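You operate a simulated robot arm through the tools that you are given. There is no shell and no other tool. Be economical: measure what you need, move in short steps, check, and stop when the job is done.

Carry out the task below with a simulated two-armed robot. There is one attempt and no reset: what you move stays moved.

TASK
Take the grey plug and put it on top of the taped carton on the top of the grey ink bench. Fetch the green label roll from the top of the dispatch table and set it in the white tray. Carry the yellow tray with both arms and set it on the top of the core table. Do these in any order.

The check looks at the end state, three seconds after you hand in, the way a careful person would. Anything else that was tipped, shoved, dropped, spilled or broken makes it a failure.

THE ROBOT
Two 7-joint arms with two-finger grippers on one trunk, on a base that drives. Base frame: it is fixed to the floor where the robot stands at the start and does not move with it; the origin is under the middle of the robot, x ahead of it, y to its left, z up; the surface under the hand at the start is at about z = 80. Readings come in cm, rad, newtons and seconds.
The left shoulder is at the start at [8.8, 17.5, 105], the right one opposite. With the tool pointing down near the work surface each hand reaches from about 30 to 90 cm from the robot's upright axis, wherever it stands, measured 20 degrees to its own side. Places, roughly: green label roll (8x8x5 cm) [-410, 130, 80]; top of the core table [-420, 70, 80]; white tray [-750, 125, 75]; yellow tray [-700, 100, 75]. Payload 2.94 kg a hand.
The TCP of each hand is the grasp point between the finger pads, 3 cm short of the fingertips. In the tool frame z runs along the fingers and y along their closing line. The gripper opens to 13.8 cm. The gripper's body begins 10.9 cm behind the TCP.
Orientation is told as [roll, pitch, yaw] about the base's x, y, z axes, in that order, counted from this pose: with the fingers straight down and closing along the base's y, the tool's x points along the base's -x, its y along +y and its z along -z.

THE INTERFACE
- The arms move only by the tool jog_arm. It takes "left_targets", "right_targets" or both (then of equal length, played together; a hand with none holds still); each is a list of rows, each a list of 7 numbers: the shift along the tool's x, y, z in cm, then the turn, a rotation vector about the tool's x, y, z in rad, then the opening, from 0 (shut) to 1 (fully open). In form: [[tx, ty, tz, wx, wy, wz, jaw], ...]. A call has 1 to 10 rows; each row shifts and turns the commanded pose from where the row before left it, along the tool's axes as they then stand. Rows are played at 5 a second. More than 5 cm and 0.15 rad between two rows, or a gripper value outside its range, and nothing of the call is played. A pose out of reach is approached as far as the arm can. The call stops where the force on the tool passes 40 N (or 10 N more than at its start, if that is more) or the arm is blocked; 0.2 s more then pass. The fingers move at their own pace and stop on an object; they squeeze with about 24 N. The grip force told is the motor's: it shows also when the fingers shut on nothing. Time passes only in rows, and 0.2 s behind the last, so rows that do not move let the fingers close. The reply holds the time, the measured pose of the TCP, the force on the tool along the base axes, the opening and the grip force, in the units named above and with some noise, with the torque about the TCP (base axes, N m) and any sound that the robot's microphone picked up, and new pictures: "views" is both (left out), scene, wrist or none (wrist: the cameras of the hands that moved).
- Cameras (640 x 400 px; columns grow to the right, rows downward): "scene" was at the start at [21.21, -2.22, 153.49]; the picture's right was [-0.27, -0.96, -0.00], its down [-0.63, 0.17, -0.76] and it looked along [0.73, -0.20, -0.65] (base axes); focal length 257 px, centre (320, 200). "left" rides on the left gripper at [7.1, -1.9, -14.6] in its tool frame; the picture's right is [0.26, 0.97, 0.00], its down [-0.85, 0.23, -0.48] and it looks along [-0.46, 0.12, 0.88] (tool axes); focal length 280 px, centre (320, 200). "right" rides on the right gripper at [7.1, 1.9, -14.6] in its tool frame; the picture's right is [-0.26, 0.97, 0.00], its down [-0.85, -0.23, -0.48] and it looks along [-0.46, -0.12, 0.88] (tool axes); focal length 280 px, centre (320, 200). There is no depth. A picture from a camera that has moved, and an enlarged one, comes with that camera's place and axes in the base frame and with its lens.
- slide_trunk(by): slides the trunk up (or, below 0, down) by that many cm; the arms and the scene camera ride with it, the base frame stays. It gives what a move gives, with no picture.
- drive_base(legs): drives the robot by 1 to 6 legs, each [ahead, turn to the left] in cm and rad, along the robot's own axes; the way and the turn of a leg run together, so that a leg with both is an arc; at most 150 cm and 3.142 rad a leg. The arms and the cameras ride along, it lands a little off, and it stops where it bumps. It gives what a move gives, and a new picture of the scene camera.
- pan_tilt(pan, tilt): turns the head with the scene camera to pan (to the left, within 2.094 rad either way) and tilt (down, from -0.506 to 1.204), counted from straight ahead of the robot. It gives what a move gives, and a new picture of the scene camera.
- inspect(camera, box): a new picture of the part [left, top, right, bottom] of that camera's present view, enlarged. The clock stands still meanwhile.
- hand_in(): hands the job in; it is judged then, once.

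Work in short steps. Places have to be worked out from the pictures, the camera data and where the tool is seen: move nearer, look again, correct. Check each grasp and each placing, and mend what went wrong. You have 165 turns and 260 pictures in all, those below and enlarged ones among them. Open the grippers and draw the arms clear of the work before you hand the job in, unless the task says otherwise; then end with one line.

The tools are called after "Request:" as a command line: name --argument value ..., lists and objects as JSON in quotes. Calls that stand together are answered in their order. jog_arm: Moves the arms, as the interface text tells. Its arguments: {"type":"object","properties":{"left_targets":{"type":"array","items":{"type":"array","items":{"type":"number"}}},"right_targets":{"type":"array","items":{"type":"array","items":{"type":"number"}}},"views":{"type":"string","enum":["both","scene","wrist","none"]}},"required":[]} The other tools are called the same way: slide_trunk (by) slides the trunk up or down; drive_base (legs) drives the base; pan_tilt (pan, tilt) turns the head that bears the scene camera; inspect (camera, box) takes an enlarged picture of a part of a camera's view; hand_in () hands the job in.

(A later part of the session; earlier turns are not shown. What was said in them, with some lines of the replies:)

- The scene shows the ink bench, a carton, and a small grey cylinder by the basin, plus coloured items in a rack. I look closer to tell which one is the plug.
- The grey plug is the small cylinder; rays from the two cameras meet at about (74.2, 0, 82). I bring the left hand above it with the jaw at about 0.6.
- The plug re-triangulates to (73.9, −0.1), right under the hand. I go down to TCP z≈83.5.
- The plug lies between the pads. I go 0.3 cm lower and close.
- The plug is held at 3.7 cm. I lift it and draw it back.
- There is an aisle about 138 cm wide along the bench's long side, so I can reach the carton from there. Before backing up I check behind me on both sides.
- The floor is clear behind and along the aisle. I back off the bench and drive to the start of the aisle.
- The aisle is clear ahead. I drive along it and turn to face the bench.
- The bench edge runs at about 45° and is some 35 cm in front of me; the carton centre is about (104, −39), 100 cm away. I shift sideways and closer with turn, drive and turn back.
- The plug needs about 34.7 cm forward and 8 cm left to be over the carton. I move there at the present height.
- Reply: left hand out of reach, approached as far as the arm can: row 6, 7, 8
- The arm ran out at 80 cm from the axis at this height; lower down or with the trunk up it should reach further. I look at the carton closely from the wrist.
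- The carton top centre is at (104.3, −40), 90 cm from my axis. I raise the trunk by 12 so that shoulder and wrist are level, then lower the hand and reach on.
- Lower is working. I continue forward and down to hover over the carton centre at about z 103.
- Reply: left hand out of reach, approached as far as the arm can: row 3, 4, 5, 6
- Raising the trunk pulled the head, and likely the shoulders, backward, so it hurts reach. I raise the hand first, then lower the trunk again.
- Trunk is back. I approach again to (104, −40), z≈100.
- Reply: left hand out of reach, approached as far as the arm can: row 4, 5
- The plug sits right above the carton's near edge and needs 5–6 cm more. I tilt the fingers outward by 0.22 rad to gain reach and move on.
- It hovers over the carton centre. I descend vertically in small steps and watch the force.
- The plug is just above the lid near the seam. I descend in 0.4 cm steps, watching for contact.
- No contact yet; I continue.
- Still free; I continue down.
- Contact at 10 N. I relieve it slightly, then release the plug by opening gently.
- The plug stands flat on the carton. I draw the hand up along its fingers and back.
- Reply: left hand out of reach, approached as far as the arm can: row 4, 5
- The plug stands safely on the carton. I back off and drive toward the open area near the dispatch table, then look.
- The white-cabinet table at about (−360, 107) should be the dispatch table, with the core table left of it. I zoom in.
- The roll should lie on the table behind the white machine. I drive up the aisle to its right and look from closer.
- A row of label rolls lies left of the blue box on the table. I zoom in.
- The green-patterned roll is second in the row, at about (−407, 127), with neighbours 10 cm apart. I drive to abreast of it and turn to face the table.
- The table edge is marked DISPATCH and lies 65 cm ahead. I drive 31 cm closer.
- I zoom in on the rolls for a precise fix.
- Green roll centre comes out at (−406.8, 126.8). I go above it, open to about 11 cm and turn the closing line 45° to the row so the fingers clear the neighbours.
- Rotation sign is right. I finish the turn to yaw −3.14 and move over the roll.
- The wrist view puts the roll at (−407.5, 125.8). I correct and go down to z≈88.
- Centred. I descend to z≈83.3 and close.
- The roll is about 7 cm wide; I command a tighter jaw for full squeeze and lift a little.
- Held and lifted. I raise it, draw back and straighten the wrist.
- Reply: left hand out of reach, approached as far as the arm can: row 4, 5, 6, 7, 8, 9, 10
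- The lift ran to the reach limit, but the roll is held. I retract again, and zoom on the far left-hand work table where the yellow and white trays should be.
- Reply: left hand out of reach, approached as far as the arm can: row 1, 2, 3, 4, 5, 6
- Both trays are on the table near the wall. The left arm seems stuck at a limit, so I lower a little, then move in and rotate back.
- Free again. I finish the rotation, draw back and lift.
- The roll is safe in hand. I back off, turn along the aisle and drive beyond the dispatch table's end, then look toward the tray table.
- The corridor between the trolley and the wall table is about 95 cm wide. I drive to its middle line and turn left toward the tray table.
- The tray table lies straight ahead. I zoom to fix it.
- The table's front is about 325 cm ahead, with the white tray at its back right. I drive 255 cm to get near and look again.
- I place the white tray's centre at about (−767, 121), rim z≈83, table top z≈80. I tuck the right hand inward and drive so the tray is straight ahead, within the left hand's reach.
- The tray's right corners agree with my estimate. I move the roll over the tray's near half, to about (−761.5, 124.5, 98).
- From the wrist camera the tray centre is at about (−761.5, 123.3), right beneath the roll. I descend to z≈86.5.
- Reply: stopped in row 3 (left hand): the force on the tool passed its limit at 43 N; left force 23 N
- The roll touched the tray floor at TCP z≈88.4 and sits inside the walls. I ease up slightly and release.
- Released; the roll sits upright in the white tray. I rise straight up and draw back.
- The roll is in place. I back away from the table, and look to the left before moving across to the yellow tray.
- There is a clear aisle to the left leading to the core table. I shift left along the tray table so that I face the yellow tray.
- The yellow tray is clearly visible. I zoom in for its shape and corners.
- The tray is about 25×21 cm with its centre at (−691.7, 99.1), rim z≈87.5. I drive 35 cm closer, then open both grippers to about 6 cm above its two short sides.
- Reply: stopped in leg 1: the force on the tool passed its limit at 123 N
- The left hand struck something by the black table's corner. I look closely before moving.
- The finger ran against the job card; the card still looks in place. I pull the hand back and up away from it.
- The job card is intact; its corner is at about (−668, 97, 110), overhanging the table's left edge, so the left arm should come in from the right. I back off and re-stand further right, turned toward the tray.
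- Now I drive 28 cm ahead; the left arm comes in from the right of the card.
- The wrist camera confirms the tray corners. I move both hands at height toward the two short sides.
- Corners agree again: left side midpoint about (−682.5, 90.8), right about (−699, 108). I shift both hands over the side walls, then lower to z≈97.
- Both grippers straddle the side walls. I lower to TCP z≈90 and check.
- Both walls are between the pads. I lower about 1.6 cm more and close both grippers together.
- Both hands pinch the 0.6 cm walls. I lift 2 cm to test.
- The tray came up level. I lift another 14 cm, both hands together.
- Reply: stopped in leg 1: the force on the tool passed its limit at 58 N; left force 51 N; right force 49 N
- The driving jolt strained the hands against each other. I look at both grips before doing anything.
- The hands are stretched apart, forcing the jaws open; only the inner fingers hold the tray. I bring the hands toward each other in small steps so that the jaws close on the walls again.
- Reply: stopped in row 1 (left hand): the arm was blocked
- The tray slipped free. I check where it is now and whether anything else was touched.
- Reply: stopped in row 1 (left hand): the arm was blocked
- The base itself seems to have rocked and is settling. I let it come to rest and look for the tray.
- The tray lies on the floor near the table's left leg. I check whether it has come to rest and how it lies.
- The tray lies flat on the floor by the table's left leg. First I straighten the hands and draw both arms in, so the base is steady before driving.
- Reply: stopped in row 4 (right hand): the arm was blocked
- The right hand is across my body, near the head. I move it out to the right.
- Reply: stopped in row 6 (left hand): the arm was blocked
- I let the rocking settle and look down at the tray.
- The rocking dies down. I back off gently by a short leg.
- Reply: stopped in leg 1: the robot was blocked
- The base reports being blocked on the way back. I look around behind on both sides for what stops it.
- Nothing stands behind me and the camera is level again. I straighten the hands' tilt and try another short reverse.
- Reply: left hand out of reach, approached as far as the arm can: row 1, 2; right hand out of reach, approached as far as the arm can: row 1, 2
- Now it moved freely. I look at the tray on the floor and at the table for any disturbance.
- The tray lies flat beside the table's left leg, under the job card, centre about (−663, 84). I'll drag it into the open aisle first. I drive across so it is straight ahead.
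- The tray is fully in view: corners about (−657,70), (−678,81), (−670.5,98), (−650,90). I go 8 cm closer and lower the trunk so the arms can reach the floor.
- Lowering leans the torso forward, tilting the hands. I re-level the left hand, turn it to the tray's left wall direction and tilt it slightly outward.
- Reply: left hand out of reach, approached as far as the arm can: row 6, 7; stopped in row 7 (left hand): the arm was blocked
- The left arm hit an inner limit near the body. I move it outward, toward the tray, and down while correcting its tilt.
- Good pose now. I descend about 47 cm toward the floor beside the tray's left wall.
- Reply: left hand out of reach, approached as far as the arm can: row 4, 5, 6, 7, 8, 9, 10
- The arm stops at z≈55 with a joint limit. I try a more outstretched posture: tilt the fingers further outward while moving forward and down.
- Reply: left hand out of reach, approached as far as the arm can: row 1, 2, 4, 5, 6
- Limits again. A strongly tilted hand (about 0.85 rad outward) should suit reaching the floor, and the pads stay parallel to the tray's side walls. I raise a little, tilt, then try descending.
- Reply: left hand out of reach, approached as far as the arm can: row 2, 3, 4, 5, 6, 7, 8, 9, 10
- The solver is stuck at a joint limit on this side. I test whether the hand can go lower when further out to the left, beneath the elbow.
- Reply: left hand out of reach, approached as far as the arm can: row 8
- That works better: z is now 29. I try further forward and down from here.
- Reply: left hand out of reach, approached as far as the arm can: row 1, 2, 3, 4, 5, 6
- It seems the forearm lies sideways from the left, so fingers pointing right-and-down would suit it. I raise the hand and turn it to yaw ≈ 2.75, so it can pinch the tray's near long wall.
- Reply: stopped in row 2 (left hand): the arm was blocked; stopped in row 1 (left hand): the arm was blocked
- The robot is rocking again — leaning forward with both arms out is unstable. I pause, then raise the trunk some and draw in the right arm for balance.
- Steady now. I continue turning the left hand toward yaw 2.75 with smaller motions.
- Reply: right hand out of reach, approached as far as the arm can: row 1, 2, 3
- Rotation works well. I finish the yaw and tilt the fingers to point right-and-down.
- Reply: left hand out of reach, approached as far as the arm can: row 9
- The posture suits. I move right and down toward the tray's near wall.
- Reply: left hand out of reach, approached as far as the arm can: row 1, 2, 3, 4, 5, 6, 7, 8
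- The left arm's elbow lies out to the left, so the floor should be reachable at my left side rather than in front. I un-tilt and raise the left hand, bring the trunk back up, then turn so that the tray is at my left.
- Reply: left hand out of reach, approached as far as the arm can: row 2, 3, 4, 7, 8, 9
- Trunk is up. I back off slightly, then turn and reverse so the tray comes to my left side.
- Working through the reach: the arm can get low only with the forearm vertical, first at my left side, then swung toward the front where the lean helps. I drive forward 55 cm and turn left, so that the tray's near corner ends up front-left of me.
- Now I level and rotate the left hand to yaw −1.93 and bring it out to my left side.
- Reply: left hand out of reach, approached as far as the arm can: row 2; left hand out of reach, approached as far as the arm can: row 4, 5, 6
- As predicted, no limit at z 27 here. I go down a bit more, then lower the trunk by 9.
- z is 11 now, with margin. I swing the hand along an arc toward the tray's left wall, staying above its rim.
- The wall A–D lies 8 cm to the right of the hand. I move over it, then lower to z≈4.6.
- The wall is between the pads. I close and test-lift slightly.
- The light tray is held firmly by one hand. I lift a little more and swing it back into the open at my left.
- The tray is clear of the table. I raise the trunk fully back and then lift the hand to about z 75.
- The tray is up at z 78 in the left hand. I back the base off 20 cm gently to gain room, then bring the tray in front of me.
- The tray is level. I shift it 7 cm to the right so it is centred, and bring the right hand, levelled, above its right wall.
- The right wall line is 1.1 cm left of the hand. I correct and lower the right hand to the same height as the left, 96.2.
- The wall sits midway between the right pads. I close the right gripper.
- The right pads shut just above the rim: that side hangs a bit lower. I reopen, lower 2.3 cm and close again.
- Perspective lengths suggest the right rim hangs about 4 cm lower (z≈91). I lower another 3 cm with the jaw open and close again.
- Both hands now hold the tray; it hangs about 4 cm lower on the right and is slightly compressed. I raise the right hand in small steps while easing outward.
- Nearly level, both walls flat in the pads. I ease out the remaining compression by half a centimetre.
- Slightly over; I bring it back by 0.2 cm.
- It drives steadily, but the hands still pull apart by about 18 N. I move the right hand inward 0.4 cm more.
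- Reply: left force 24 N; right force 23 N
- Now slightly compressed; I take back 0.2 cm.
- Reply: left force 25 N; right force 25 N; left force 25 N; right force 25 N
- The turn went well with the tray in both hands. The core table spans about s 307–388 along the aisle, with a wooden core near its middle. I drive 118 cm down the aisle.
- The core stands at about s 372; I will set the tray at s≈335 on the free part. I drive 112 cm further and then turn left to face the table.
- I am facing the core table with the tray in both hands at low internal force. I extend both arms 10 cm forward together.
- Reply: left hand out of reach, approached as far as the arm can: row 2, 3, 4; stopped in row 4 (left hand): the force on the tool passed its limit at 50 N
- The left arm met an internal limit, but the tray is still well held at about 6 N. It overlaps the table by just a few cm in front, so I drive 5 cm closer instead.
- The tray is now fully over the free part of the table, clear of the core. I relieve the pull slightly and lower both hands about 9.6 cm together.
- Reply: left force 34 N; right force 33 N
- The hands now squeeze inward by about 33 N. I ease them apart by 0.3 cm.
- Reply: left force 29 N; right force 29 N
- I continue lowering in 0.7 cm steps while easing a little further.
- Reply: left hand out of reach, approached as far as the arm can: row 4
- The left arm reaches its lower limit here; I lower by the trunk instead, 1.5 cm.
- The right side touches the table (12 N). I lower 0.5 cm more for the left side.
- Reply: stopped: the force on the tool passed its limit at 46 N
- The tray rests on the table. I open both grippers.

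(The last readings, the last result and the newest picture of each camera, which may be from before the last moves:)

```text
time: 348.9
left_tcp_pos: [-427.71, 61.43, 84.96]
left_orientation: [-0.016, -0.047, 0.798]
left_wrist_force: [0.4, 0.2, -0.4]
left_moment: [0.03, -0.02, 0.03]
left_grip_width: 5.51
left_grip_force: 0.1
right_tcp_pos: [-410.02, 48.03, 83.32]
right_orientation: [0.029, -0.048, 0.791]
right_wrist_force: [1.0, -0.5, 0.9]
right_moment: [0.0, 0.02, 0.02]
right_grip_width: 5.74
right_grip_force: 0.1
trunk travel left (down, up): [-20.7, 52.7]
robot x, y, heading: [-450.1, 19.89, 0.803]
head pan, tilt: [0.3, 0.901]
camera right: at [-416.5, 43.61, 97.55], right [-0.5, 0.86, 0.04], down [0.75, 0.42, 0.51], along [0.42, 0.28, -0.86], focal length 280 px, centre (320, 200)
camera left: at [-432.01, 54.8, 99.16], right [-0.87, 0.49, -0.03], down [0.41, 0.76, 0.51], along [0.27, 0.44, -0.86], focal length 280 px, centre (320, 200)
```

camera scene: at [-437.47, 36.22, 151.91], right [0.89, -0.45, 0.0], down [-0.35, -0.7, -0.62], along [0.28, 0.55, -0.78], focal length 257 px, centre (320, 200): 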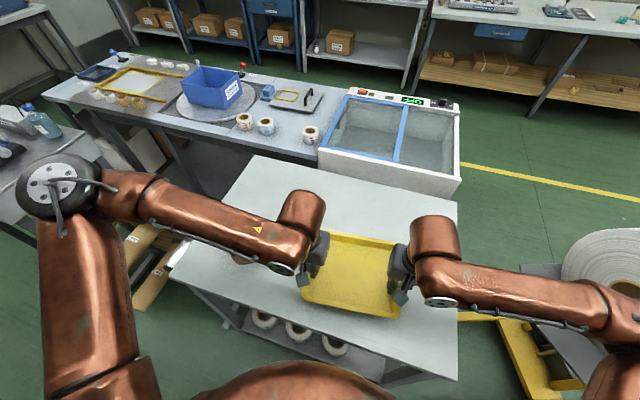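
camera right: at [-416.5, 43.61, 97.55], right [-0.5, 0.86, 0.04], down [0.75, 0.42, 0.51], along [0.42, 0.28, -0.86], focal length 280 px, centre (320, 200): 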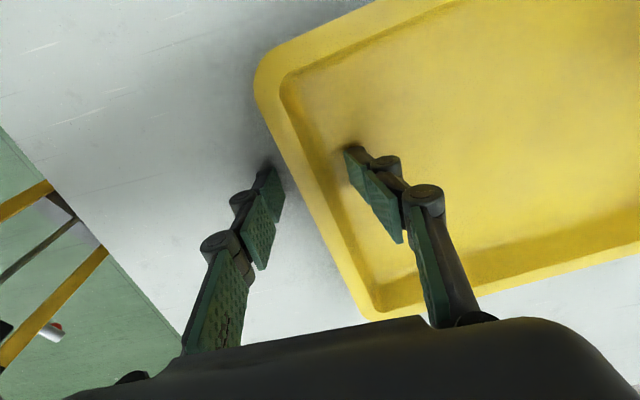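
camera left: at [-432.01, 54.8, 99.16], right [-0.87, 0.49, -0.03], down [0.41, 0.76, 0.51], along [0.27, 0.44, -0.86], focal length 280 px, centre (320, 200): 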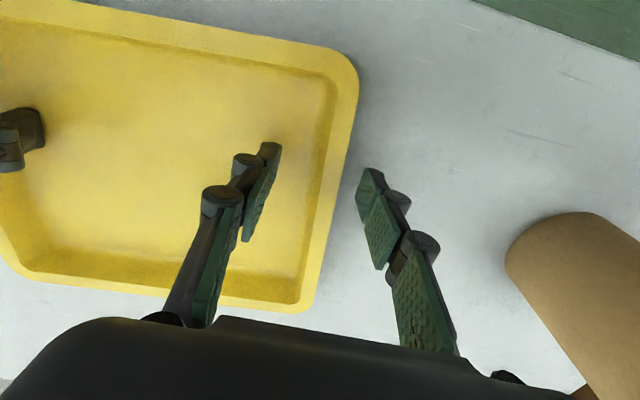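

The tray is free and flat on the table. I raise both hands straight up and draw them back.

Request:
jog_arm --left_targets '[[0, 0, -2, 0, 0, 0, 0.4], [0, 0, -3.5, 0, 0, 0, 0.4], [0, 0, -4, 0, 0, 0, 0.4], [0, 0, -4, 0, 0, 0, 0.4], [0, 0, -4, 0, 0, 0, 0.4], [0, 0, -4, 0, 0, 0, 0.4], [3, 1, 0, 0, 0, 0, 0.4], [3, 1, 0, 0, 0, 0, 0.4]]' --right_targets '[[0, 0, -2, 0, 0, 0, 0.4], [0, 0, -3.5, 0, 0, 0, 0.4], [0, 0, -4, 0, 0, 0, 0.4], [0, 0, -4, 0, 0, 0, 0.4], [0, 0, -4, 0, 0, 0, 0.4], [0, 0, -4, 0, 0, 0, 0.4], [3, -1, 0, 0, 0, 0, 0.4], [3, -1, 0, 0, 0, 0, 0.4]]' --views "scene"

```text
time: 350.7
left_tcp_pos: [-434.27, 58.2, 106.07]
left_orientation: [-0.018, -0.049, 0.798]
left_wrist_force: [0.4, 0.5, 0.8]
left_moment: [0.0, -0.02, -0.05]
left_grip_width: 5.51
left_grip_force: 0.1
right_tcp_pos: [-413.15, 41.06, 104.3]
right_orientation: [0.028, -0.049, 0.791]
right_wrist_force: [0.3, -0.5, 0.6]
right_moment: [0.02, -0.04, -0.02]
right_grip_width: 5.53
right_grip_force: 0.0
trunk travel left (down, up): [-20.7, 52.7]
robot x, y, heading: [-449.5, 20.16, 0.802]
head pan, tilt: [0.3, 0.901]
camera scene: at [-436.64, 37.02, 150.08], right [0.89, -0.45, 0.0], down [-0.35, -0.7, -0.62], along [0.28, 0.55, -0.78], focal length 257 px, centre (320, 200)
```

scene: 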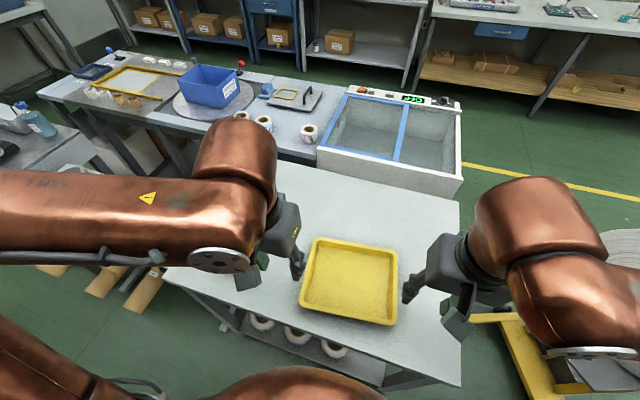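

The tray is well on the core table. I back off a little to draw clear and check the core and the surroundings.

Request:
drive_base --legs '[[-12, 0]]'

Request:
jog_arm --left_targets '[[3, 2, 0, 0, 0, 0, 0.4], [3, 2, 0, 0, 0, 0, 0.4]]' --right_targets '[[3, -2, 0, 0, 0, 0, 0.4], [3, -2, 0, 0, 0, 0, 0.4]]' --views "scene"

```text
time: 351.9
left_tcp_pos: [-441.53, 50.68, 105.64]
left_orientation: [-0.015, -0.031, 0.798]
left_wrist_force: [-1.0, -0.3, 0.6]
left_moment: [0.04, -0.08, -0.01]
left_grip_width: 5.51
left_grip_force: 0.0
right_tcp_pos: [-420.34, 33.68, 103.82]
right_orientation: [0.026, -0.03, 0.788]
right_wrist_force: [-0.1, -0.5, -1.0]
right_moment: [0.08, -0.05, 0.02]
right_grip_width: 5.51
right_grip_force: 0.0
trunk travel left (down, up): [-20.7, 52.7]
robot x, y, heading: [-458.23, 11.07, 0.805]
head pan, tilt: [0.3, 0.901]
camera scene: at [-441.56, 31.92, 149.76], right [0.89, -0.45, -0.01], down [-0.37, -0.71, -0.6], along [0.26, 0.54, -0.8], focal length 257 px, centre (320, 200)
```

scene: 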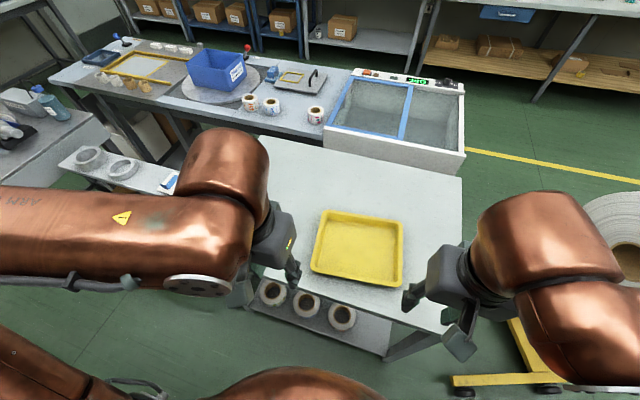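

```text
time: 352.6
left_tcp_pos: [-451.05, 46.6, 106.04]
left_orientation: [-0.016, -0.064, 0.8]
left_wrist_force: [0.3, 1.2, -0.7]
left_moment: [-0.29, 0.11, -0.02]
left_grip_width: 5.51
left_grip_force: 0.1
right_tcp_pos: [-424.39, 24.44, 104.37]
right_orientation: [0.006, -0.058, 0.796]
right_wrist_force: [1.4, 1.6, -0.7]
right_moment: [-0.2, 0.19, 0.02]
right_grip_width: 5.55
right_grip_force: 0.1
right hand out of reach, approached as far as the arm can: row 2
trunk travel left (down, up): [-20.7, 52.7]
robot x, y, heading: [-458.64, 11.45, 0.798]
head pan, tilt: [0.3, 0.901]
camera scene: at [-445.06, 28.59, 150.08], right [0.89, -0.45, 0.0], down [-0.35, -0.7, -0.62], along [0.28, 0.55, -0.78], focal length 257 px, centre (320, 200)
```

scene: 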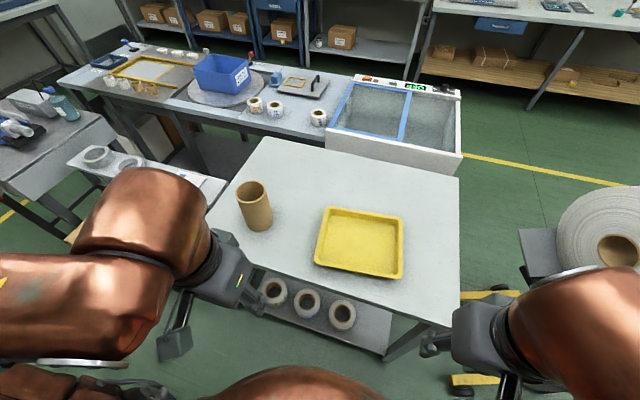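

The yellow tray lies flat on the core table, the core is still standing, the grippers are open and both arms are clear. I hand in.

Request:
hand_in

```text
The job is handed in.
```

The grey plug is on the taped carton, the green label roll is in the white tray, and the yellow tray is on the core table. On the way I dropped the yellow tray on the floor once, picked it up with one hand and finished carrying it with both arms. Early on, the left hand also bumped the job card on the black table's console; the card still looked in place afterwards.
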